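You operate a simulated robot arm through the tools that you are given. There is no shell and no other tool.

Carry out the task below with a simulated two-armed robot. There is one attempt and no reset: what you move stays moved.

## Task
Pour the green-banded jar's water into the jar in well one; warm it at 30 C.
Fine: its lid off and on again; the green-banded jar goes back; block switch on; spill nothing. Set down upright: green-banded jar.

The check looks at the end state, three seconds after you hand in, the way a careful person would. Anything else that was tipped, shoved, dropped, spilled or broken makes it a failure. A push-on lid holds only when it is set on centred and level and pressed home; a screw cap is set on level and turned clockwise until tight.

## Robot
Two 7-joint arms with fingered hands on one trunk that stands fixed in place. Base frame: the origin is at the foot of the trunk, x ahead of it, y to its left, z up. Units: m, degrees, N and s.
The left shoulder is at [0.2, 0.135, 0.97], the right one opposite. Each reaches about 0.885 m from its shoulder. Payload 4 kg a hand.
The tool frame of a hand sits at the grasp point between the pads (the TCP): z along the fingers, y along the line on which they close. The tips reach 0.025 m beyond it. The gripper opens to 0.088 m; its body begins 0.029 m behind the TCP. The gripper is a hand of 4 fingers: y runs from the thumb to the fingers, the wrist lies at [-0.013, -0.106, -0.174] in the tool frame, and closing takes about 1.5 s.
Orientation is that of the tool frame in the base frame, as a unit quaternion [x, y, z, w]. With the fingers straight down and the wrist toward the robot, the tool's x, y and z point along [0, 1, 0], [1, 0, 0] and [0, 0, -1] of the base frame.

## Interface
- The arms move only by the tool step_arm. It takes "left_targets", "right_targets" or both (then of equal length, played together; a hand with none holds still); each is a list of rows, each a list of 6 numbers: the shift along the base's x, y, z in units of 250 mm (1.0 is 250 mm), then the turn, a rotation vector about the base's x, y, z in units of 60 degrees (1.0 is 60 degrees). In form: [[dx, dy, dz, ax, ay, az], ...]. A call has 1 to 20 rows; each row is the pose to reach, as a shift and turn from the pose commanded when the call began. "left_hand" and "right_hand" are, for a hand that has rows, the gripper command, from -1 (shut) to 1 (fully open), values between in proportion, set as the call begins (left out, the last holds). A call with a number of a shift or a turn outside -1 to 1 is refused whole. Each row takes 0.2 s and may step no farther than 0.05 m and 8.6 degrees from the row before; otherwise, or with a gripper value out of range, the whole call is refused. Where a pose cannot be reached the arm comes as near as it can. A force on the tool above 90 N (or 10 N above the force at the start of the call, whichever is more), or a blocked arm, ends the call early, and 0.2 s more pass. The fingers move at their own pace (about 0.153 m/s each) and stop on an object; they squeeze with about 30 N. The grip force told is the motor's: it shows also when the fingers shut on nothing. Time passes only in rows, and 0.2 s behind the last, so rows that repeat a pose let the fingers close. It gives the time, the measured TCP pose, the force on the tool (base axes), the opening and the grip force at its end, in the units of the frame above (readings bear some noise), with the torque about the TCP (base axes, N m) and any sound that the robot's microphone picked up.
- Cameras (640 x 400 px; columns grow to the right, rows downward): "scene" is now at [0.1304, -0.0102, 1.5744]; the picture's right is [-0.26, -0.96, 0.00], its down [-0.67, 0.18, -0.72] and it looks along [0.69, -0.19, -0.69] (base axes); focal length 253 px, centre (320, 200). "left" rides on the left gripper at [-0.064, -0.083, -0.098] in its tool frame; the picture's right is [-0.62, -0.37, 0.69], its down [0.71, -0.63, 0.30] and it looks along [0.32, 0.68, 0.65] (tool axes); focal length 265 px, centre (320, 200). "right" rides on the right gripper at [0.064, -0.083, -0.098] in its tool frame; the picture's right is [-0.62, 0.37, -0.69], its down [-0.71, -0.63, 0.30] and it looks along [-0.32, 0.68, 0.65] (tool axes); focal length 265 px, centre (320, 200). There is no depth. A picture from a camera that has moved, and an enlarged one, comes with that camera's place and axes in the base frame and with its lens. The place of the scene camera against the robot may be out by one fixed shift of up to 0.018 m in any direction.
- camera(camera): a new picture of that camera. It takes no simulated time.
- raise_lower(by): slides the trunk up (or, below 0, down) by that many m; the arms and the scene camera ride with it, the base frame stays. It gives what a move gives, with no picture.
- grasp_type(shape, hand): the hand has 4 fingers and takes this shape, open, in about a second: jaw (thumb against the fingers, like two jaws); tri (thumb and two fingers); tip (a fingertip pinch); poke (one finger out to press); point (the index stretched); flat (the hand flat); cup (the hand cupped); fist (a fist). The gripper value then closes the fingers along that shape, each until it touches; the sizes above hold for jaw. It gives what a move gives, with no picture.
- turn_head(pan, tilt): turns the head with the scene camera to pan (to the left, within 97 degrees either way) and tilt (down, from -29 to 69), counted from straight ahead of the robot. It gives what a move gives.
- close_up(camera, box): a new picture of the part [left, top, right, bottom] of that camera's present view, enlarged. It takes no simulated time.
- sign_off(): hands the job in; it is judged then, once.

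Nothing tells you positions but the pictures and the camera data. Unless the task says otherwise, let go and move clear before handing in.

The tools are called as name(argument=value, ...) on one line, values as JSON. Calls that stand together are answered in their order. step_arm: Moves the arms, as the interface text tells. Its arguments: {"type":"object","properties":{"left_targets":{"type":"array"},"left_hand":{"type":"number"},"right_targets":{"type":"array"},"right_hand":{"type":"number"}},"required":[]} The other tools are called the same way: raise_lower (by) moves the trunk up or down; grasp_type (shape, hand) gives the hand a shape; turn_head (pan, tilt) turns the head that bears the scene camera; camera (camera) takes a picture; close_up (camera, box) takes an enlarged picture of a part of a camera's view; sign_off () hands the job in.

At the start:

```text
clock: 0.0
left_tcp_pos: [0.6471, 0.0963, 1.3519]
left_tcp_rot: [0.707, 0.707, 0.001, 0.0]
left_wrist_force: [0.1, -0.1, -0.3]
left_ft_torque: [0.0, 0.0, -0.01]
left_opening: 0.0876
left_grasp_force: 0.2
left_shape: jaw
right_tcp_pos: [0.4078, -0.39, 1.3388]
right_tcp_rot: [0.706, 0.708, 0.0, -0.001]
right_wrist_force: [-0.8, 0.4, 0.2]
right_ft_torque: [0.04, -0.01, 0.0]
right_opening: 0.0876
right_grasp_force: 0.0
right_shape: jaw
trunk travel left (down, up): [-0.575, 0.195]
head pan, tilt (commanded): [-15.3, 43.9]
```

scene: 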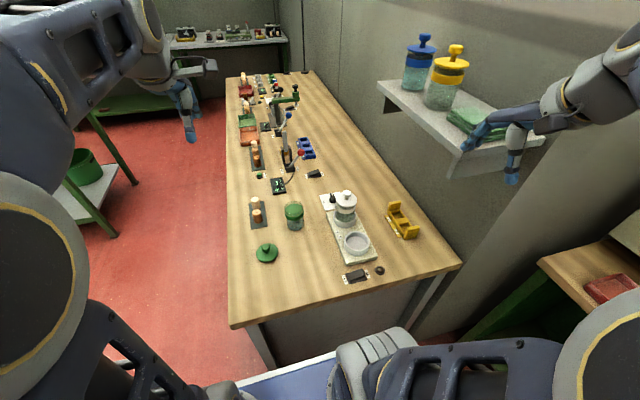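
right: 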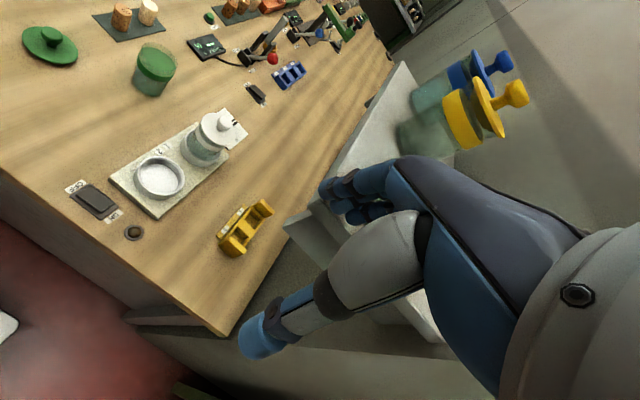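
left: 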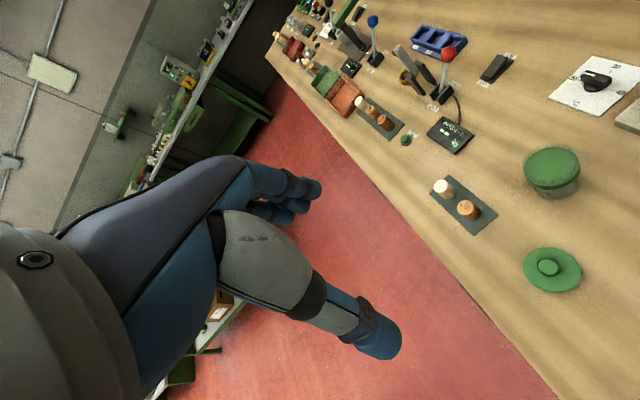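

I see a bench with a green-banded open jar (its green lid lying beside it), a white heating block with two wells (one holding a white-lidded jar), a dial card, and a switch near the robot. I'll look closer first before moving anything.

close_up(camera="scene", box=[220, 160, 460, 310])

close_up(camera="right", box=[0, 0, 320, 280])

close_up(camera="left", box=[380, 0, 640, 320])

close_up(camera="scene", box=[310, 180, 390, 290])

```text
2.67 times, centred on (340, 235) of scene
camera zoom: at [0.1304, -0.0102, 1.5744], right [-0.26, -0.96, 0.0], down [-0.67, 0.18, -0.72], along [0.69, -0.19, -0.69], focal length 674 px, centre (267, 107)
```

zoom: 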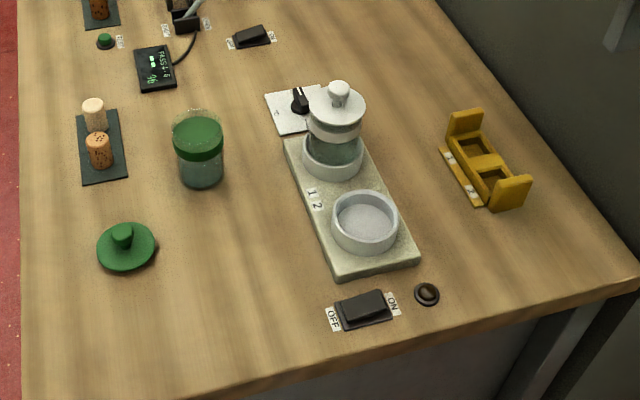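

```text
1.43 times, centred on (160, 140) of right
camera zoom: at [0.3254, -0.3252, 1.4376], right [0.37, -0.62, 0.69], down [-0.63, -0.72, -0.3], along [0.68, -0.32, -0.65], focal length 379 px, centre (549, 286)
```

zoom: 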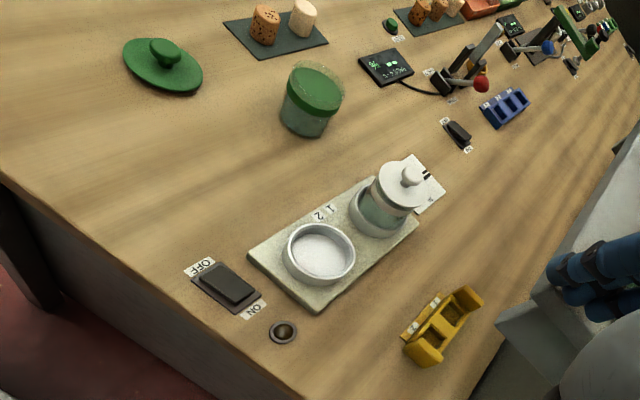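

```text
1.25 times, centred on (510, 160) of left
camera zoom: at [0.5628, 0.0326, 1.4492], right [-0.37, -0.62, -0.69], down [-0.63, 0.71, -0.3], along [0.68, 0.32, -0.65], focal length 332 px, centre (82, 250)
```

zoom: 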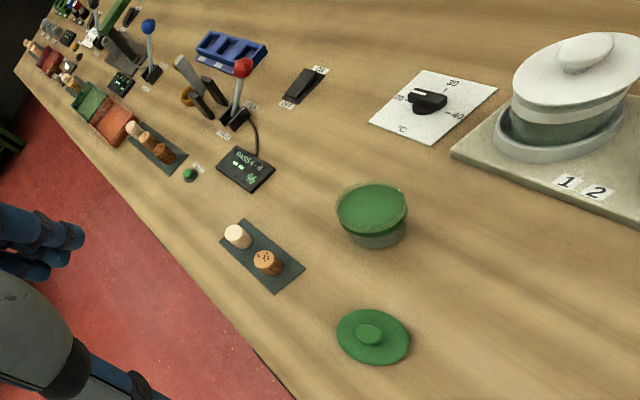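

```text
3.64 times, centred on (350, 235) of scene
camera zoom: at [0.1304, -0.0102, 1.5744], right [-0.26, -0.96, 0.0], down [-0.67, 0.18, -0.72], along [0.69, -0.19, -0.69], focal length 919 px, centre (211, 73)
```

zoom: 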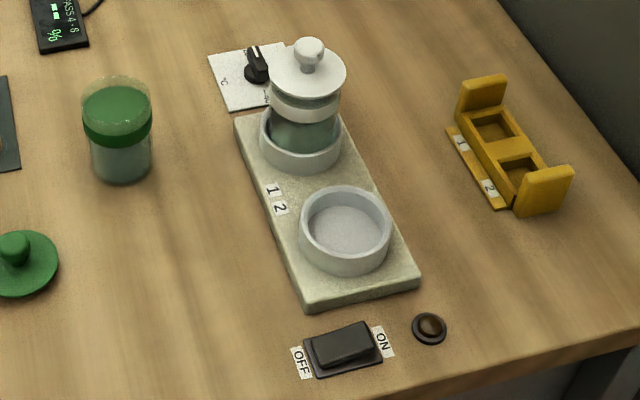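

The block has wells 1 (far, with the white-lidded jar) and 2 (near, empty), a dial card behind it and an ON/OFF rocker in front. I'll enlarge the dial, the switches and the jars to read labels.

close_up(camera="left", box=[540, 50, 640, 120])

close_up(camera="left", box=[420, 20, 560, 140])

close_up(camera="right", box=[50, 80, 260, 250])

close_up(camera="scene", box=[270, 180, 370, 240])

close_up(camera="scene", box=[230, 60, 340, 200])

close_up(camera="scene", box=[380, 20, 560, 180])

```text
5.71 times, centred on (590, 85) of left
camera zoom: at [0.5628, 0.0326, 1.4492], right [-0.37, -0.62, -0.69], down [-0.63, 0.71, -0.3], along [0.68, 0.32, -0.65], focal length 1517 px, centre (-1223, 857)
```

zoom: 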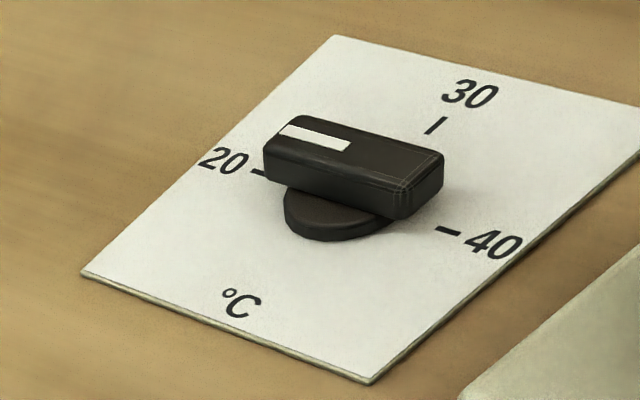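

```text
3.33 times, centred on (490, 80) of left
camera zoom: at [0.5628, 0.0326, 1.4492], right [-0.37, -0.62, -0.69], down [-0.63, 0.71, -0.3], along [0.68, 0.32, -0.65], focal length 885 px, centre (-247, 600)
```

zoom: 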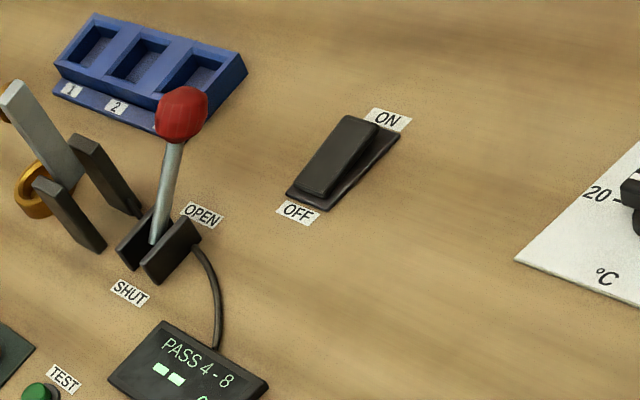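

```text
2.35 times, centred on (155, 165) of right
camera zoom: at [0.3254, -0.3252, 1.4376], right [0.37, -0.62, 0.69], down [-0.63, -0.72, -0.3], along [0.68, -0.32, -0.65], focal length 624 px, centre (708, 282)
```

zoom: 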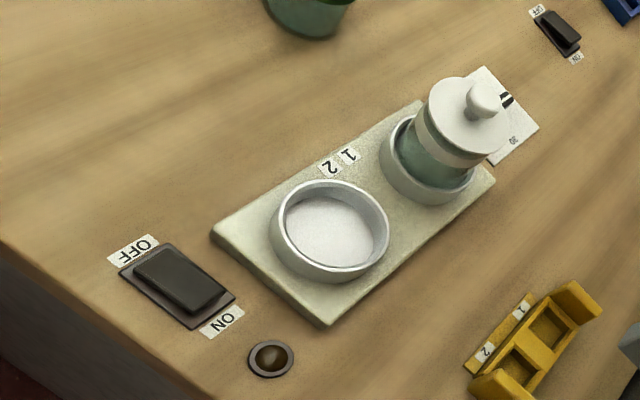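

```text
6.40 times, centred on (320, 210) of scene
camera zoom: at [0.1304, -0.0102, 1.5744], right [-0.26, -0.96, 0.0], down [-0.67, 0.18, -0.72], along [0.69, -0.19, -0.69], focal length 1618 px, centre (320, 136)
```

zoom: 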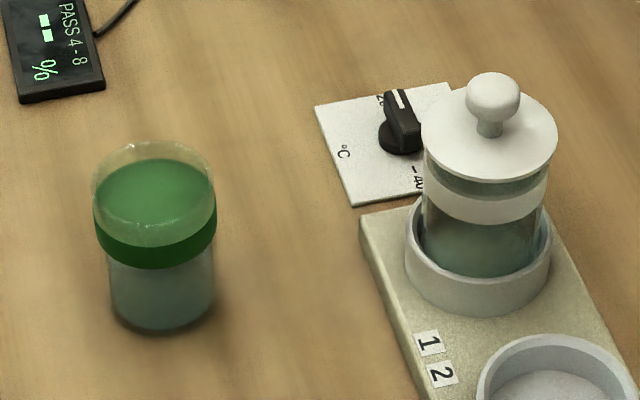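

```text
2.86 times, centred on (285, 130) of scene
camera zoom: at [0.1304, -0.0102, 1.5744], right [-0.26, -0.96, 0.0], down [-0.67, 0.18, -0.72], along [0.69, -0.19, -0.69], focal length 722 px, centre (420, 400)
```

zoom: 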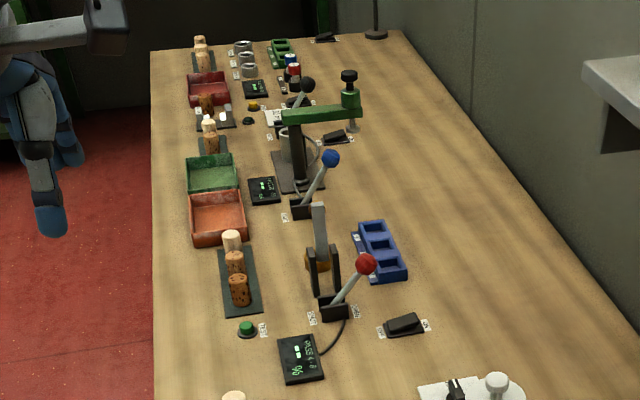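

```text
2.50 times, centred on (470, 100) of scene
camera zoom: at [0.1304, -0.0102, 1.5744], right [-0.26, -0.96, 0.0], down [-0.67, 0.18, -0.72], along [0.69, -0.19, -0.69], focal length 632 px, centre (-55, 450)
```

zoom: 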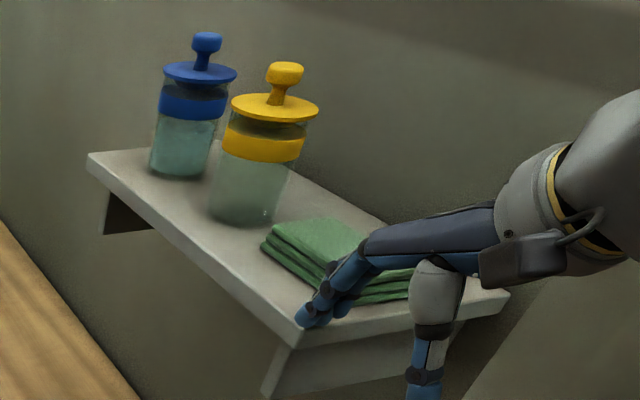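

The dial points at 20 and must go clockwise to 30; the front rocker by the block (OFF left, ON right) is the block's switch. I'll move the right hand left, away from the shelf, and then down for a better camera view of the block and jars.

step_arm(right_targets=[[0, 0.16, 0, 0, 0, 0], [0, 0.32, 0, 0, 0, 0], [0, 0.48, 0, 0, 0, 0], [0, 0.64, 0, 0, 0, 0], [0, 0.76, 0, 0, 0, 0], [0.1, 0.76, -0.14, 0, 0, 0], [0.2, 0.76, -0.28, 0, 0, 0], [0.3, 0.76, -0.42, 0, 0, 0], [0.36, 0.76, -0.58, 0, 0, 0], [0.36, 0.76, -0.74, 0, 0, 0], [0.36, 0.76, -0.88, 0, 0, 0]])

camera(camera="right")

camera(camera="scene")

```text
clock: 2.4
left_tcp_pos: [0.6462, 0.0969, 1.351]
left_tcp_rot: [0.707, 0.707, 0.0, 0.0]
left_wrist_force: [-1.3, 1.1, 0.8]
left_ft_torque: [0.02, 0.01, 0.0]
left_opening: 0.0873
left_grasp_force: 0.1
left_shape: jaw
right_tcp_pos: [0.4966, -0.1973, 1.118]
right_tcp_rot: [0.706, 0.708, 0.0, -0.001]
right_wrist_force: [-0.6, -0.6, 0.1]
right_ft_torque: [-0.04, -0.01, 0.0]
right_opening: 0.0876
right_grasp_force: 0.1
right_shape: jaw
trunk travel left (down, up): [-0.575, 0.195]
head pan, tilt (commanded): [-15.3, 43.9]
```

```text
taken
camera right: at [0.414, -0.1315, 1.2176], right [0.37, -0.62, 0.69], down [-0.63, -0.72, -0.3], along [0.68, -0.32, -0.65], focal length 265 px, centre (320, 200)
```

right: 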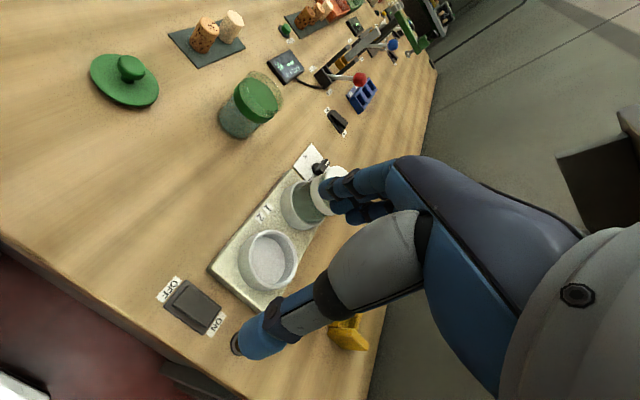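

```text
taken
camera scene: at [0.1301, -0.0101, 1.5744], right [-0.26, -0.96, 0.0], down [-0.67, 0.18, -0.72], along [0.69, -0.19, -0.69], focal length 253 px, centre (320, 200)
```

scene: 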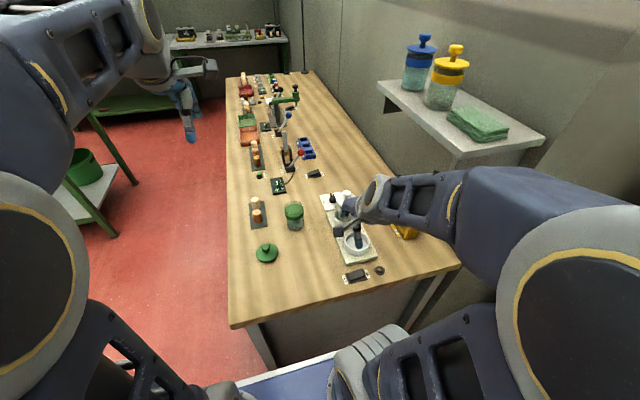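

The right camera gives a good view of the block's left side, with the hand hiding part of the jar. I'll enlarge this view for measuring, and bring the left hand lower for a second viewpoint.

close_up(camera="right", box=[150, 130, 350, 350])

close_up(camera="right", box=[60, 0, 360, 170])

step_arm(left_targets=[[-0.1, -0.05, -0.14, 0, 0, 0], [-0.2, -0.1, -0.28, 0, 0, 0], [-0.3, -0.15, -0.42, 0, 0, 0], [-0.4, -0.2, -0.56, 0, 0, 0], [-0.5, -0.25, -0.7, 0, 0, 0]])

camera(camera="left")

```text
1.82 times, centred on (250, 240) of right
camera zoom: at [0.414, -0.1315, 1.2176], right [0.37, -0.62, 0.69], down [-0.63, -0.72, -0.3], along [0.68, -0.32, -0.65], focal length 483 px, centre (447, 127)
```

zoom: 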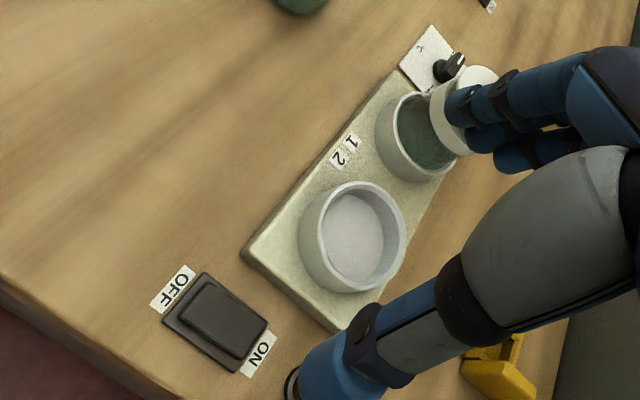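

```text
2.13 times, centred on (210, 85) of right
camera zoom: at [0.414, -0.1315, 1.2176], right [0.37, -0.62, 0.69], down [-0.63, -0.72, -0.3], along [0.68, -0.32, -0.65], focal length 566 px, centre (555, 445)
```

zoom: 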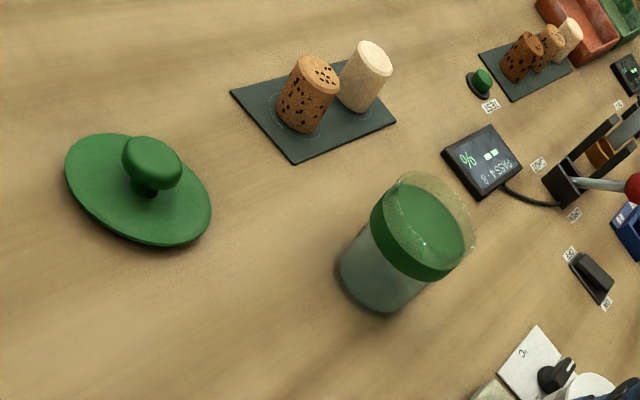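

```text
clock: 3.6
left_tcp_pos: [0.5184, 0.0341, 1.1813]
left_tcp_rot: [0.706, 0.708, 0.0, -0.001]
left_wrist_force: [0.7, -0.5, 0.4]
left_ft_torque: [-0.01, -0.01, 0.02]
left_opening: 0.0875
left_grasp_force: 0.1
left_shape: jaw
right_tcp_pos: [0.4973, -0.1964, 1.1193]
right_tcp_rot: [0.706, 0.708, 0.0, -0.001]
right_wrist_force: [0.0, 0.4, 0.5]
right_ft_torque: [0.0, 0.0, -0.01]
right_opening: 0.0879
right_grasp_force: 0.0
right_shape: jaw
trunk travel left (down, up): [-0.575, 0.195]
head pan, tilt (commanded): [-15.3, 43.9]
```

```text
taken
camera left: at [0.435, -0.0293, 1.2775], right [-0.37, -0.62, -0.69], down [-0.63, 0.71, -0.3], along [0.68, 0.33, -0.65], focal length 265 px, centre (320, 200)
```

left: 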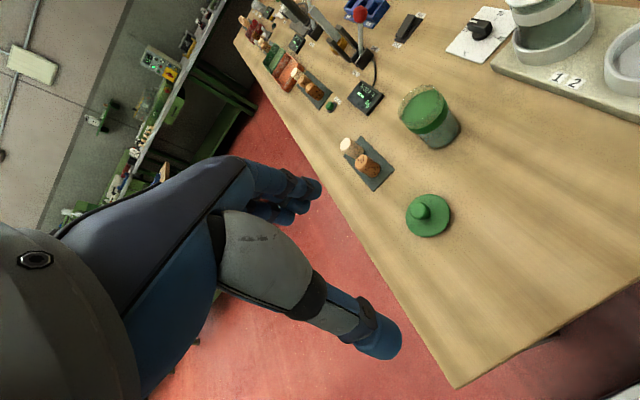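

The left camera now shows the green jar, lid, dial and block edge. I'll enlarge these for triangulation with the right camera.

close_up(camera="left", box=[380, 60, 500, 180])

close_up(camera="left", box=[440, 0, 640, 120])

close_up(camera="right", box=[190, 50, 310, 170])

close_up(camera="right", box=[270, 130, 370, 230])

```text
3.33 times, centred on (440, 120) of left
camera zoom: at [0.435, -0.0293, 1.2775], right [-0.37, -0.62, -0.69], down [-0.63, 0.71, -0.3], along [0.68, 0.33, -0.65], focal length 885 px, centre (-80, 467)
```

zoom: 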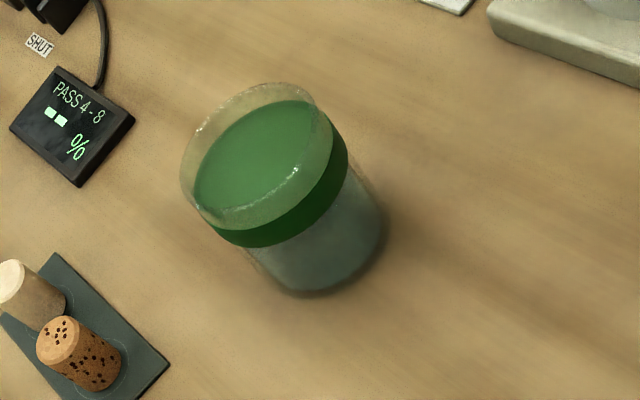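

```text
3.20 times, centred on (540, 60) of left
camera zoom: at [0.435, -0.0293, 1.2775], right [-0.37, -0.62, -0.69], down [-0.63, 0.71, -0.3], along [0.68, 0.33, -0.65], focal length 849 px, centre (-384, 648)
```

zoom: 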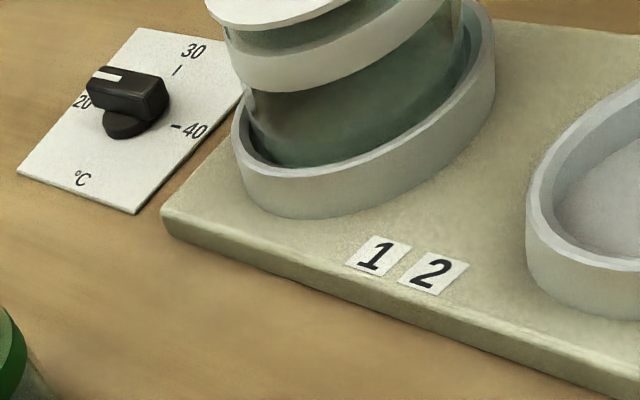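

```text
3.33 times, centred on (250, 110) of right
camera zoom: at [0.4144, -0.1316, 1.2179], right [0.37, -0.62, 0.69], down [-0.63, -0.72, -0.3], along [0.68, -0.32, -0.65], focal length 885 px, centre (553, 500)
```

zoom: 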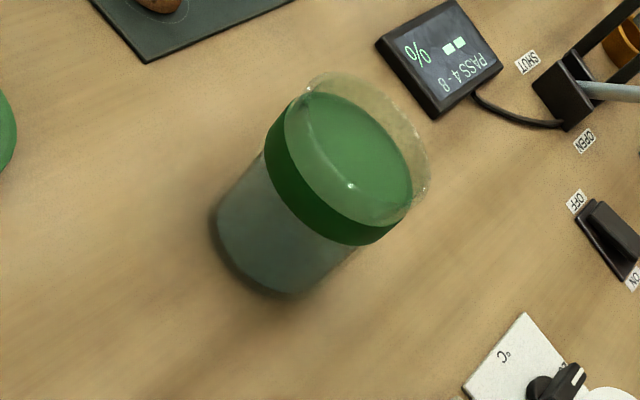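

```text
4.00 times, centred on (320, 180) of right
camera zoom: at [0.4144, -0.1316, 1.2179], right [0.37, -0.62, 0.69], down [-0.63, -0.72, -0.3], along [0.68, -0.32, -0.65], focal length 1062 px, centre (320, 280)
```

zoom: 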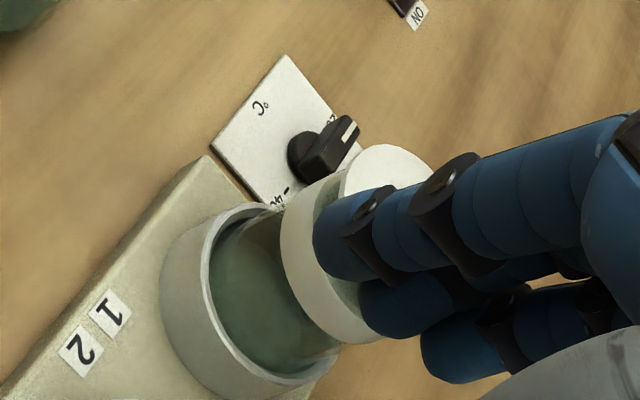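

The green jar stands around (0.74, -0.09), the dial around (0.83, -0.26) and the white-lidded jar around (0.71, -0.27), with the bench top near z 0.855. I'll pull the right hand aside and move the left camera over for a clearer view of the block.

step_arm(right_targets=[[-0.06, -0.12, 0.03, 0, 0, 0], [-0.12, -0.25, 0.06, 0, 0, 0], [-0.18, -0.38, 0.1, 0, 0, 0], [-0.25, -0.5, 0.12, 0, 0, 0], [-0.3, -0.6, 0.12, 0, 0, 0], [-0.3, -0.6, 0.12, 0, 0, 0], [-0.3, -0.6, 0.12, 0, 0, 0]], left_targets=[[0, 0, 0, 0, 0, 0], [0, 0, 0, 0, 0, 0], [0, 0, 0, 0, 0, 0], [0.04, -0.1, 0, 0, 0, 0], [0.08, -0.2, 0, 0, 0, 0], [0.12, -0.3, 0, 0, 0, 0], [0.16, -0.36, 0, 0, 0, 0]])

camera(camera="left")

camera(camera="scene")

```text
clock: 5.2
left_tcp_pos: [0.5611, -0.0557, 1.1791]
left_tcp_rot: [0.706, 0.708, 0.0, 0.0]
left_wrist_force: [-1.0, -0.3, -0.5]
left_ft_torque: [-0.04, 0.01, 0.04]
left_opening: 0.0877
left_grasp_force: 0.0
left_shape: jaw
right_tcp_pos: [0.423, -0.3504, 1.1476]
right_tcp_rot: [0.707, 0.708, 0.0, 0.0]
right_wrist_force: [-0.5, 1.5, 0.3]
right_ft_torque: [-0.03, 0.03, -0.01]
right_opening: 0.0877
right_grasp_force: 0.1
right_shape: jaw
trunk travel left (down, up): [-0.575, 0.195]
head pan, tilt (commanded): [-15.3, 43.9]
```

```text
taken
camera left: at [0.4773, -0.1189, 1.2759], right [-0.37, -0.62, -0.69], down [-0.63, 0.71, -0.3], along [0.68, 0.33, -0.65], focal length 265 px, centre (320, 200)
```

left: 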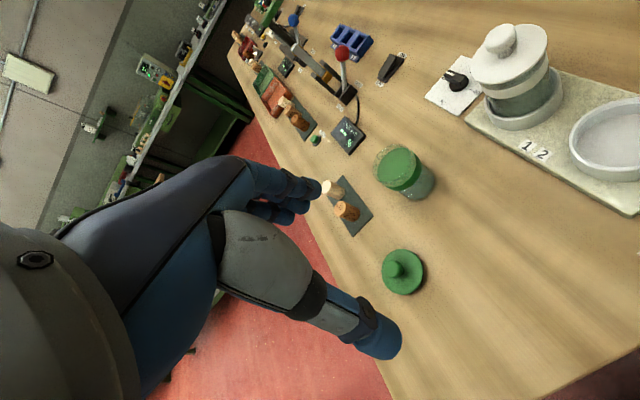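

```text
taken
camera scene: at [0.1301, -0.0101, 1.5744], right [-0.26, -0.96, 0.0], down [-0.67, 0.18, -0.72], along [0.69, -0.19, -0.69], focal length 253 px, centre (320, 200)
```

scene: 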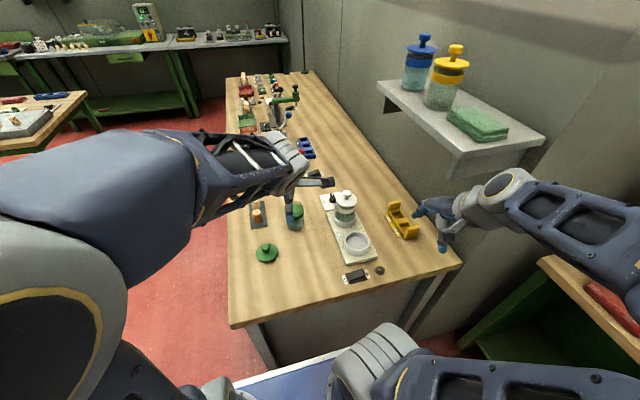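

Clear view of the white-lidded jar, dial and block. I'll enlarge it here, then shift the left hand for a second baseline.

close_up(camera="left", box=[420, 10, 580, 140])

close_up(camera="left", box=[350, 120, 470, 220])

step_arm(left_targets=[[0.04, -0.16, 0, 0, 0, 0], [0.0, -0.32, 0, 0, 0, 0], [-0.06, -0.48, 0, 0, 0, 0], [-0.1, -0.6, 0, 0, 0, 0]])

camera(camera="left")

close_up(camera="left", box=[380, 10, 560, 150])

close_up(camera="left", box=[300, 100, 480, 240])

```text
3.08 times, centred on (500, 75) of left
camera zoom: at [0.4773, -0.1189, 1.2759], right [-0.37, -0.62, -0.69], down [-0.63, 0.71, -0.3], along [0.68, 0.33, -0.65], focal length 817 px, centre (-234, 585)
```

zoom: 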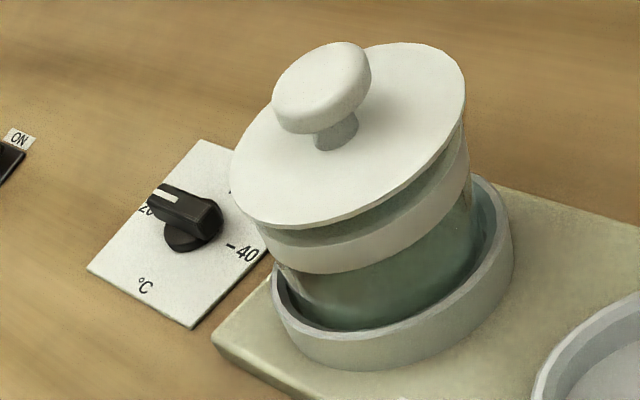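

```text
4.00 times, centred on (410, 170) of left
camera zoom: at [0.4773, -0.1189, 1.2759], right [-0.37, -0.62, -0.69], down [-0.63, 0.71, -0.3], along [0.68, 0.33, -0.65], focal length 1062 px, centre (-40, 320)
```

zoom: 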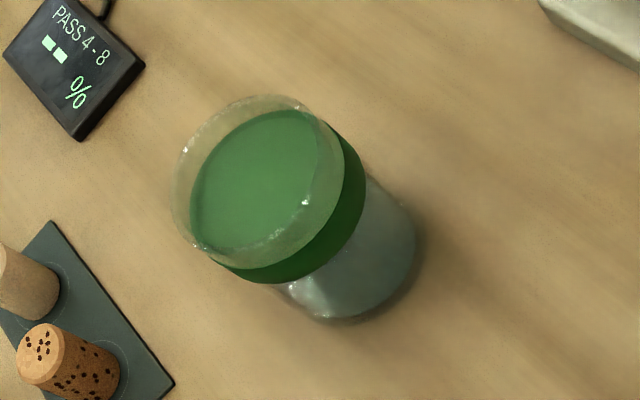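

```text
clock: 6.2
left_tcp_pos: [0.5369, -0.207, 1.1747]
left_tcp_rot: [0.706, 0.708, 0.0, 0.0]
left_wrist_force: [0.4, -0.4, 0.7]
left_ft_torque: [-0.01, -0.01, 0.03]
left_opening: 0.0876
left_grasp_force: 0.0
left_shape: jaw
right_tcp_pos: [0.4226, -0.3499, 1.148]
right_tcp_rot: [0.707, 0.708, 0.0, 0.001]
right_wrist_force: [-0.8, -0.3, 0.0]
right_ft_torque: [-0.02, 0.04, 0.01]
right_opening: 0.0879
right_grasp_force: 0.0
right_shape: jaw
trunk travel left (down, up): [-0.575, 0.195]
head pan, tilt (commanded): [-15.3, 43.9]
```

```text
taken
camera left: at [0.4522, -0.272, 1.2716], right [-0.37, -0.62, -0.69], down [-0.63, 0.71, -0.3], along [0.68, 0.33, -0.65], focal length 265 px, centre (320, 200)
```

left: 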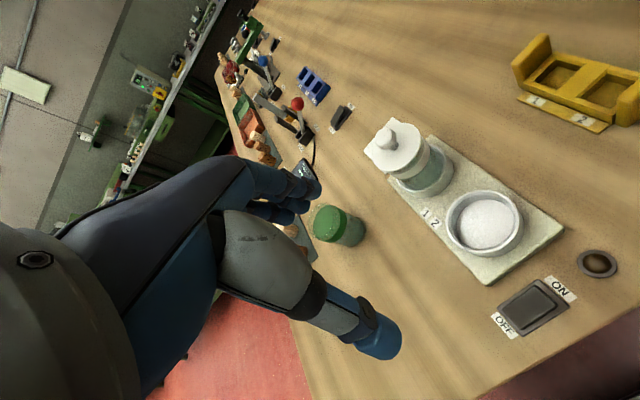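

```text
2.86 times, centred on (470, 80) of left
camera zoom: at [0.4522, -0.272, 1.2716], right [-0.37, -0.62, -0.69], down [-0.63, 0.71, -0.3], along [0.68, 0.33, -0.65], focal length 758 px, centre (-109, 543)
```

zoom: 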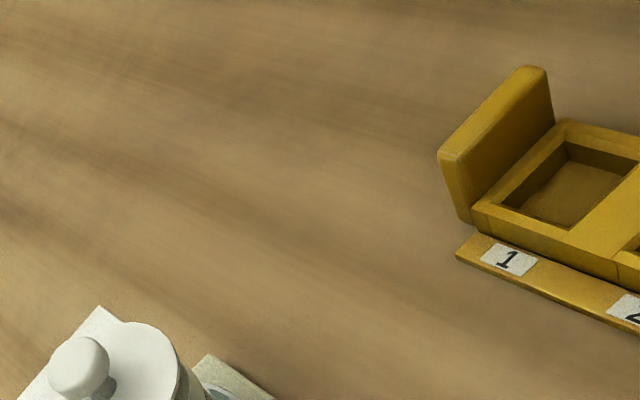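

```text
2.86 times, centred on (390, 170) of left
camera zoom: at [0.4522, -0.272, 1.2716], right [-0.37, -0.62, -0.69], down [-0.63, 0.71, -0.3], along [0.68, 0.33, -0.65], focal length 758 px, centre (120, 286)
```

zoom: 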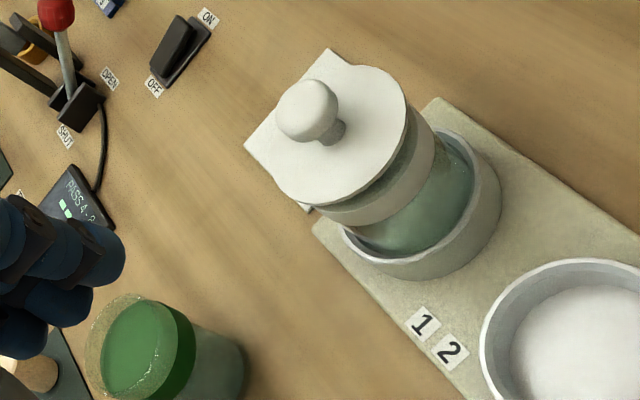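

Triangulation puts the white lid's axis at about (0.707, -0.270) with lid top z≈0.984 and knob top z≈1.013; the dial axis is at (0.829, -0.260) and the rocker centre at (0.49, -0.238). I'll shape the right hand to poke, for the rocker and dial, and look at how the finger sits.

grasp_type(shape="poke", hand="right")

camera(camera="right")

close_up(camera="scene", box=[380, 160, 560, 280])

close_up(camera="left", box=[460, 230, 640, 350])

```text
clock: 7.1
left_tcp_pos: [0.5354, -0.2089, 1.1748]
left_tcp_rot: [0.707, 0.707, -0.001, 0.0]
left_wrist_force: [-0.1, -0.2, 0.1]
left_ft_torque: [-0.02, 0.01, 0.01]
left_opening: 0.0877
left_grasp_force: 0.1
left_shape: jaw
right_tcp_pos: [0.4227, -0.3507, 1.1486]
right_tcp_rot: [0.706, 0.708, 0.0, 0.001]
right_wrist_force: [-0.2, 0.0, 0.1]
right_ft_torque: [-0.05, -0.01, -0.06]
right_opening: 0.0
right_grasp_force: 0.0
right_shape: poke
trunk travel left (down, up): [-0.575, 0.195]
head pan, tilt (commanded): [-15.3, 43.9]
```

```text
taken
camera right: at [0.3394, -0.2855, 1.2467], right [0.37, -0.62, 0.69], down [-0.63, -0.72, -0.3], along [0.68, -0.32, -0.65], focal length 265 px, centre (320, 200)
```

right: 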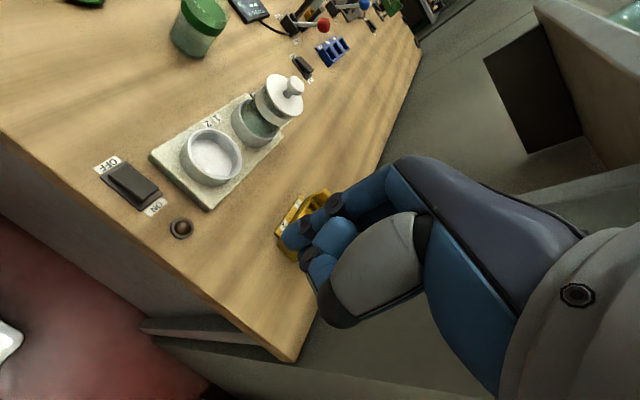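

```text
3.33 times, centred on (470, 220) of scene
camera zoom: at [0.1304, -0.0102, 1.5744], right [-0.26, -0.96, 0.0], down [-0.67, 0.18, -0.72], along [0.69, -0.19, -0.69], focal length 843 px, centre (-180, 133)
```

zoom: 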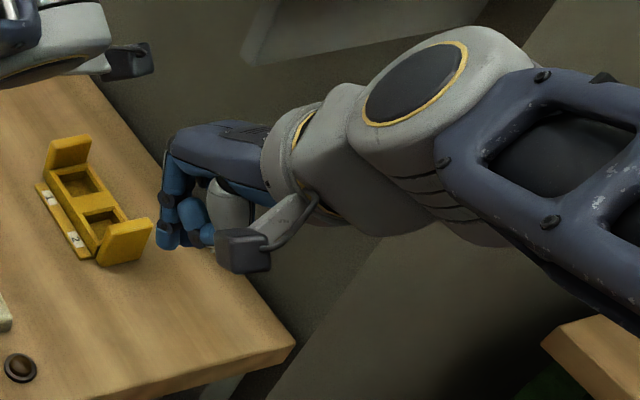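

```text
3.33 times, centred on (550, 290) of left
camera zoom: at [0.4524, -0.2717, 1.2718], right [-0.37, -0.62, -0.69], down [-0.63, 0.71, -0.3], along [0.68, 0.32, -0.65], focal length 885 px, centre (-447, -100)
```

zoom: 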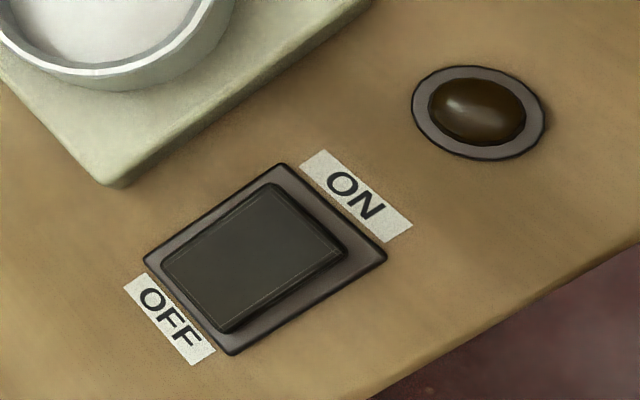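

The rocker's ON side stands raised, so the block is off. I'll enlarge the right hand's own view to find where the poking fingertip sits.

close_up(camera="right", box=[240, 150, 400, 320])

close_up(camera="scene", box=[410, 190, 470, 250])

```text
2.35 times, centred on (320, 235) of right
camera zoom: at [0.3394, -0.2855, 1.2467], right [0.37, -0.62, 0.69], down [-0.63, -0.72, -0.3], along [0.68, -0.32, -0.65], focal length 624 px, centre (320, 118)
```

zoom: 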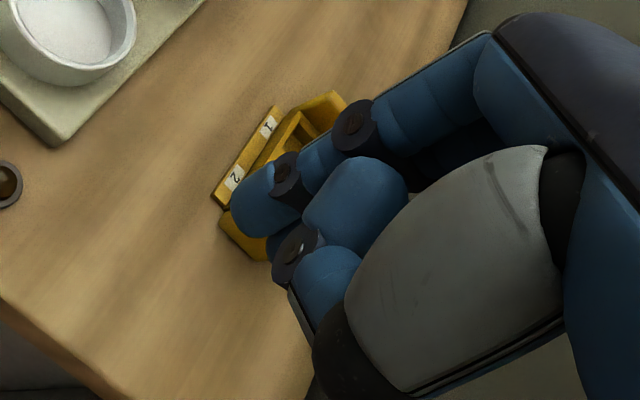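

```text
6.67 times, centred on (440, 220) of scene
camera zoom: at [0.1304, -0.0102, 1.5744], right [-0.26, -0.96, 0.0], down [-0.67, 0.18, -0.72], along [0.69, -0.19, -0.69], focal length 1686 px, centre (-480, 67)
```

zoom: 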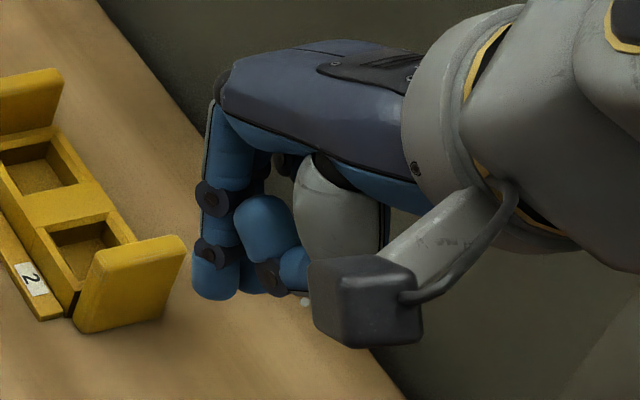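

In poke the index tip lies roughly 0.027 m beyond the TCP and 0.01 m to its left, barely past the curled fingers. I'll check whether the "point" shape gives more clearance.

grasp_type(shape="point", hand="right")

close_up(camera="right", box=[200, 120, 400, 320])

close_up(camera="scene", box=[400, 180, 480, 260])

```text
clock: 8.0
left_tcp_pos: [0.5359, -0.2079, 1.1753]
left_tcp_rot: [0.707, 0.707, 0.0, -0.001]
left_wrist_force: [0.4, -0.2, -0.5]
left_ft_torque: [0.01, 0.01, -0.01]
left_opening: 0.0879
left_grasp_force: 0.0
left_shape: jaw
right_tcp_pos: [0.4228, -0.3511, 1.1479]
right_tcp_rot: [0.707, 0.708, 0.0, -0.001]
right_wrist_force: [0.3, -0.4, -0.2]
right_ft_torque: [0.02, 0.01, 0.02]
right_opening: 0.0
right_grasp_force: 0.0
right_shape: point
trunk travel left (down, up): [-0.575, 0.195]
head pan, tilt (commanded): [-15.3, 43.9]
```

```text
2.00 times, centred on (300, 220) of right
camera zoom: at [0.3394, -0.2855, 1.2467], right [0.37, -0.62, 0.69], down [-0.63, -0.72, -0.3], along [0.68, -0.32, -0.65], focal length 531 px, centre (360, 160)
```

zoom: 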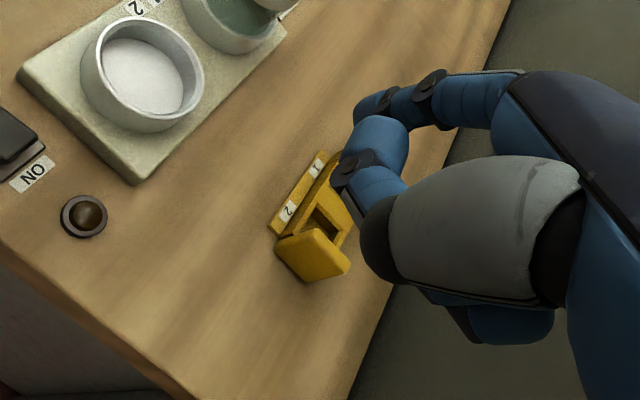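

```text
5.00 times, centred on (440, 220) of scene
camera zoom: at [0.1304, -0.0102, 1.5744], right [-0.26, -0.96, 0.0], down [-0.67, 0.18, -0.72], along [0.69, -0.19, -0.69], focal length 1264 px, centre (-280, 100)
```

zoom: 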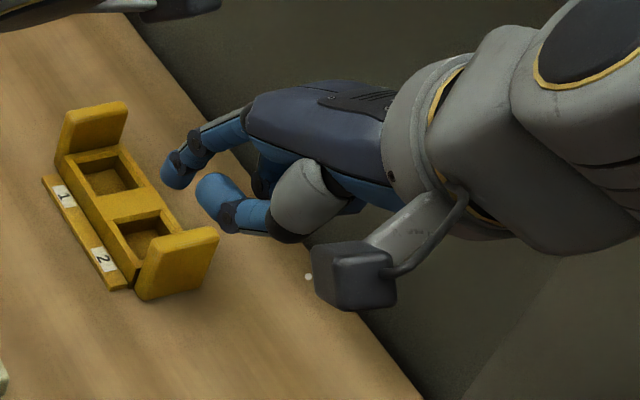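

"Point" sticks the finger forward, so poke is better for pressing straight down. I'll return the right hand to poke, move the left hand clear to the left, then bring the right index over the rocker with a 30° yaw.

grasp_type(shape="poke", hand="right")

step_arm(left_targets=[[0, 0.16, 0, 0, 0, 0], [0, 0.32, 0, 0, 0, 0], [0, 0.48, 0, 0, 0, 0], [0, 0.64, 0, 0, 0, 0], [0, 0.8, 0, 0, 0, 0], [0, 0.8, 0, 0, 0, 0], [0, 0.8, 0, 0, 0, 0], [0, 0.8, 0, 0, 0, 0], [0, 0.8, 0, 0, 0, 0], [0, 0.8, 0, 0, 0, 0]], right_targets=[[0, 0, 0, 0, 0, 0], [0, 0, 0, 0, 0, 0], [0, 0, 0, 0, 0, 0], [0.05, 0.05, -0.08, 0, 0, 0.08], [0.1, 0.11, -0.18, 0, 0, 0.16], [0.15, 0.17, -0.28, 0, 0, 0.24], [0.2, 0.23, -0.38, 0, 0, 0.33], [0.25, 0.29, -0.48, 0, 0, 0.42], [0.295, 0.345, -0.592, 0, 0, 0.5], [0.295, 0.345, -0.592, 0, 0, 0.5]])

camera(camera="right")

camera(camera="scene")

```text
clock: 8.9
left_tcp_pos: [0.5359, -0.2068, 1.1737]
left_tcp_rot: [0.707, 0.707, 0.0, 0.0]
left_wrist_force: [0.2, -0.1, 0.3]
left_ft_torque: [-0.02, 0.0, 0.03]
left_opening: 0.0877
left_grasp_force: 0.0
left_shape: jaw
right_tcp_pos: [0.4222, -0.3494, 1.1481]
right_tcp_rot: [0.707, 0.708, -0.001, 0.0]
right_wrist_force: [0.5, 0.7, -0.4]
right_ft_torque: [-0.01, 0.0, 0.0]
right_opening: 0.0
right_grasp_force: 0.0
right_shape: poke
trunk travel left (down, up): [-0.575, 0.195]
head pan, tilt (commanded): [-15.3, 43.9]
```

```text
clock: 11.1
left_tcp_pos: [0.5384, -0.0066, 1.1786]
left_tcp_rot: [0.707, 0.707, 0.0, 0.0]
left_wrist_force: [0.3, 0.2, -0.1]
left_ft_torque: [0.01, 0.0, 0.0]
left_opening: 0.0876
left_grasp_force: 0.1
left_shape: jaw
right_tcp_pos: [0.4994, -0.2648, 0.9987]
right_tcp_rot: [0.5, 0.866, 0.0, 0.0]
right_wrist_force: [0.7, 0.3, 0.1]
right_ft_torque: [-0.02, 0.02, 0.01]
right_opening: 0.0
right_grasp_force: 0.0
right_shape: poke
trunk travel left (down, up): [-0.575, 0.195]
head pan, tilt (commanded): [-15.3, 43.9]
```

```text
taken
camera right: at [0.3945, -0.2502, 1.0974], right [0.63, -0.35, 0.69], down [-0.19, -0.93, -0.3], along [0.75, 0.06, -0.65], focal length 265 px, centre (320, 200)
```

right: 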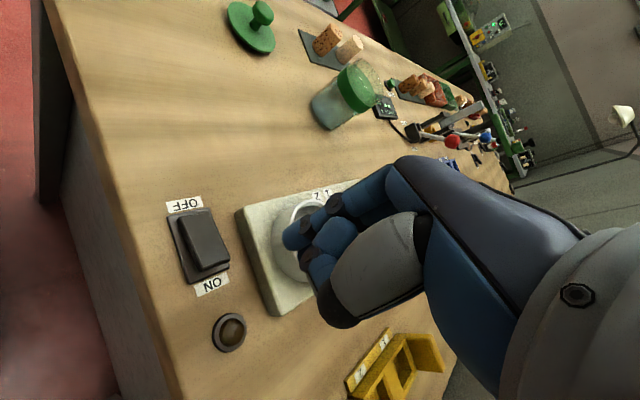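

```text
taken
camera scene: at [0.1303, -0.0102, 1.5744], right [-0.26, -0.96, 0.0], down [-0.67, 0.18, -0.72], along [0.69, -0.19, -0.69], focal length 253 px, centre (320, 200)
```

scene: 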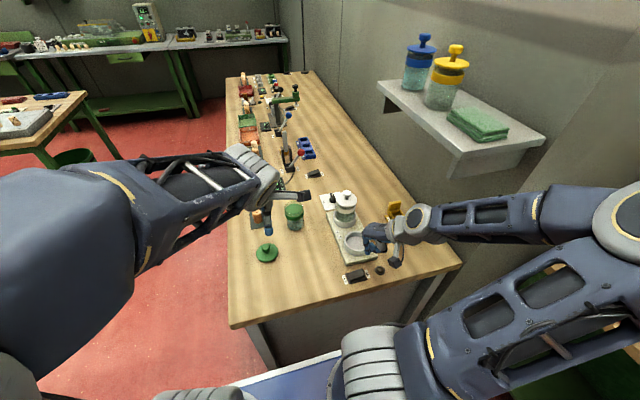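

The right hand hovers near the rocker as commanded. I'll enlarge the head view to check where the index tip is relative to the rocker.

close_up(camera="scene", box=[335, 210, 435, 290])

close_up(camera="right", box=[160, 180, 360, 340])

close_up(camera="left", box=[440, 0, 640, 200])

```text
5.00 times, centred on (385, 250) of scene
camera zoom: at [0.1303, -0.0102, 1.5744], right [-0.26, -0.96, 0.0], down [-0.67, 0.18, -0.72], along [0.69, -0.19, -0.69], focal length 1264 px, centre (-5, -50)
```

zoom: 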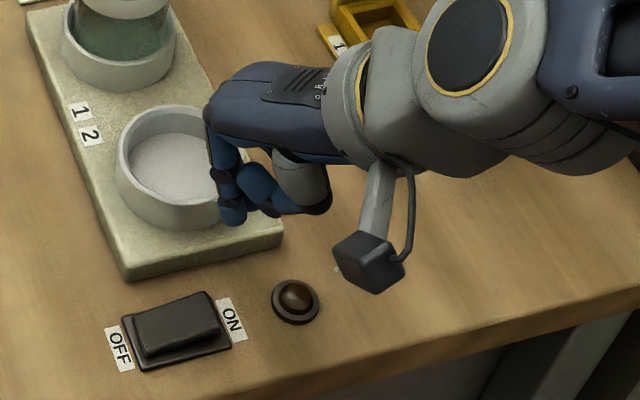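

```text
2.50 times, centred on (260, 260) of right
camera zoom: at [0.3945, -0.2502, 1.0974], right [0.63, -0.35, 0.69], down [-0.19, -0.93, -0.3], along [0.75, 0.06, -0.65], focal length 664 px, centre (470, 50)
```

zoom: 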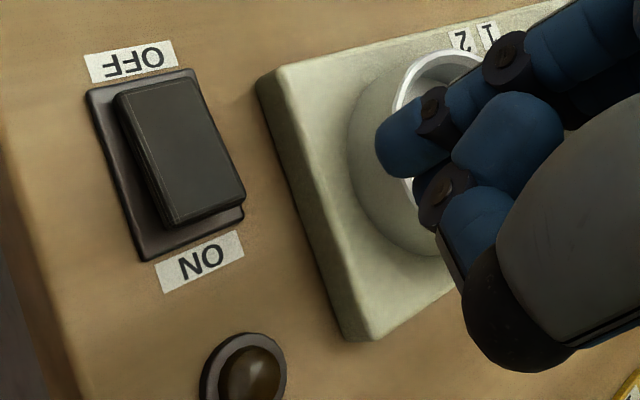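

```text
2.00 times, centred on (540, 100) of left
camera zoom: at [0.4546, -0.0704, 1.2762], right [-0.37, -0.62, -0.69], down [-0.63, 0.71, -0.3], along [0.68, 0.33, -0.65], focal length 531 px, centre (-120, 400)
```

zoom: 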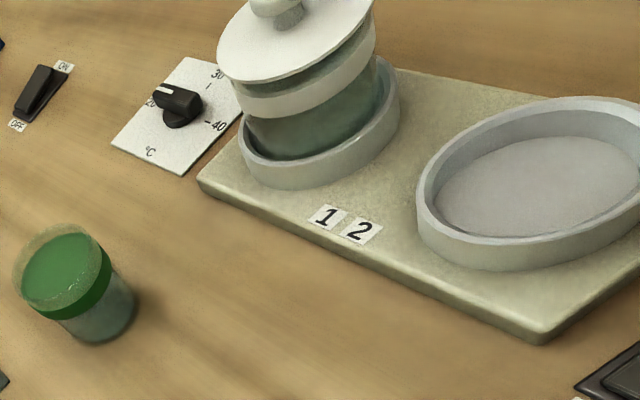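

The hand tracks well; the rocker's ON end is near (0.494, -0.253). I'll tilt the hand 20° so the index is the lowest finger and go to just above the ON end, then check again.

step_arm(right_targets=[[-0.02, 0.02, -0.07, -0.096, -0.056, 0], [-0.035, 0.035, -0.14, -0.193, -0.111, 0], [-0.05, 0.053, -0.2, -0.289, -0.167, 0], [-0.05, 0.053, -0.24, -0.289, -0.167, 0], [-0.05, 0.053, -0.24, -0.289, -0.167, 0]])

close_up(camera="scene", box=[325, 230, 405, 290])

close_up(camera="right", box=[160, 150, 360, 310])

```text
clock: 12.3
left_tcp_pos: [0.5387, -0.0077, 1.1783]
left_tcp_rot: [0.707, 0.707, 0.0, 0.0]
left_wrist_force: [-0.1, 1.0, 0.1]
left_ft_torque: [0.0, 0.02, 0.01]
left_opening: 0.0878
left_grasp_force: 0.1
left_shape: jaw
right_tcp_pos: [0.5297, -0.2847, 0.944]
right_tcp_rot: [0.492, 0.854, -0.086, 0.15]
right_wrist_force: [0.3, 0.6, -0.1]
right_ft_torque: [0.03, -0.01, 0.02]
right_opening: 0.0
right_grasp_force: 0.0
right_shape: poke
right hand out of reach, approached as far as the arm can: row 1, 2, 3, 4, 5
trunk travel left (down, up): [-0.575, 0.195]
head pan, tilt (commanded): [-15.3, 43.9]
```

```text
6.67 times, centred on (365, 260) of scene
camera zoom: at [0.1303, -0.0102, 1.5744], right [-0.26, -0.96, 0.0], down [-0.67, 0.18, -0.72], along [0.69, -0.19, -0.69], focal length 1686 px, centre (20, -200)
```

zoom: 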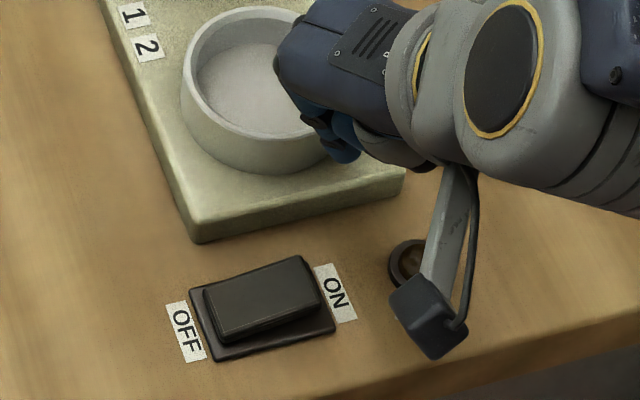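

```text
2.50 times, centred on (260, 230) of right
camera zoom: at [0.4113, -0.2446, 1.0145], right [0.49, -0.11, 0.86], down [-0.16, -0.99, -0.04], along [0.86, -0.11, -0.5], focal length 664 px, centre (470, 125)
```

zoom: 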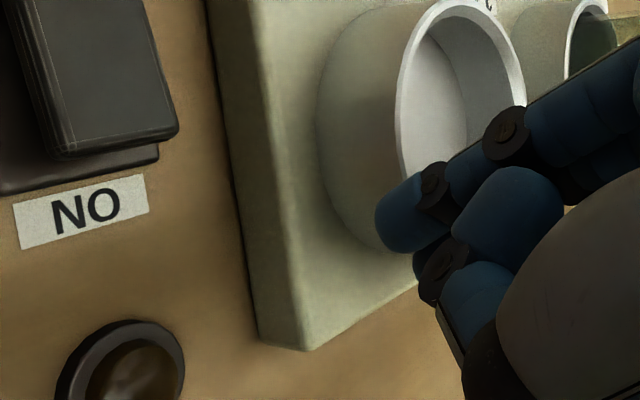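

The right arm is too folded to reach the rocker with that tilt, so the left hand will do the poking from its side. I'll retract the right hand up and aside, undoing its tilt, and give the left hand the poke shape.

step_arm(right_targets=[[0, -0.02, 0.15, 0.096, 0.056, 0], [0, -0.05, 0.3, 0.193, 0.111, 0], [-0.05, -0.15, 0.45, 0.289, 0.167, 0], [-0.12, -0.25, 0.6, 0.289, 0.167, 0], [-0.2, -0.33, 0.72, 0.289, 0.167, 0], [-0.25, -0.4, 0.83, 0.289, 0.167, 0], [-0.25, -0.4, 0.83, 0.289, 0.167, 0]])

grasp_type(shape="poke", hand="left")

grasp_type(shape="jaw", hand="right")

```text
clock: 13.9
left_tcp_pos: [0.5389, -0.006, 1.1795]
left_tcp_rot: [0.707, 0.707, 0.0, 0.0]
left_wrist_force: [0.2, 0.3, 0.2]
left_ft_torque: [0.01, 0.01, 0.0]
left_opening: 0.0877
left_grasp_force: 0.0
left_shape: jaw
right_tcp_pos: [0.4647, -0.3854, 1.1536]
right_tcp_rot: [0.5, 0.866, 0.0, 0.0]
right_wrist_force: [0.4, 0.0, 0.2]
right_ft_torque: [0.01, -0.02, 0.03]
right_opening: 0.0002
right_grasp_force: 0.1
right_shape: poke
trunk travel left (down, up): [-0.575, 0.195]
head pan, tilt (commanded): [-15.3, 43.9]
```

```text
clock: 14.8
left_tcp_pos: [0.5387, -0.007, 1.1783]
left_tcp_rot: [0.707, 0.707, 0.0, 0.0]
left_wrist_force: [0.6, 0.2, 0.1]
left_ft_torque: [-0.01, 0.02, 0.0]
left_opening: 0.0003
left_grasp_force: 0.1
left_shape: poke
right_tcp_pos: [0.4656, -0.384, 1.1531]
right_tcp_rot: [0.499, 0.867, 0.0, 0.0]
right_wrist_force: [0.5, 0.5, -0.9]
right_ft_torque: [-0.02, -0.01, -0.03]
right_opening: 0.0
right_grasp_force: 0.1
right_shape: poke
trunk travel left (down, up): [-0.575, 0.195]
head pan, tilt (commanded): [-15.3, 43.9]
```

```text
clock: 15.7
left_tcp_pos: [0.5386, -0.0074, 1.1787]
left_tcp_rot: [0.707, 0.707, 0.0, 0.0]
left_wrist_force: [-0.6, -0.1, 0.1]
left_ft_torque: [0.0, 0.0, 0.0]
left_opening: 0.0001
left_grasp_force: 0.0
left_shape: poke
right_tcp_pos: [0.4655, -0.3843, 1.1519]
right_tcp_rot: [0.499, 0.866, 0.0, 0.0]
right_wrist_force: [0.8, 0.0, 1.0]
right_ft_torque: [-0.02, -0.02, 0.03]
right_opening: 0.0877
right_grasp_force: 0.2
right_shape: jaw
trunk travel left (down, up): [-0.575, 0.195]
head pan, tilt (commanded): [-15.3, 43.9]
```

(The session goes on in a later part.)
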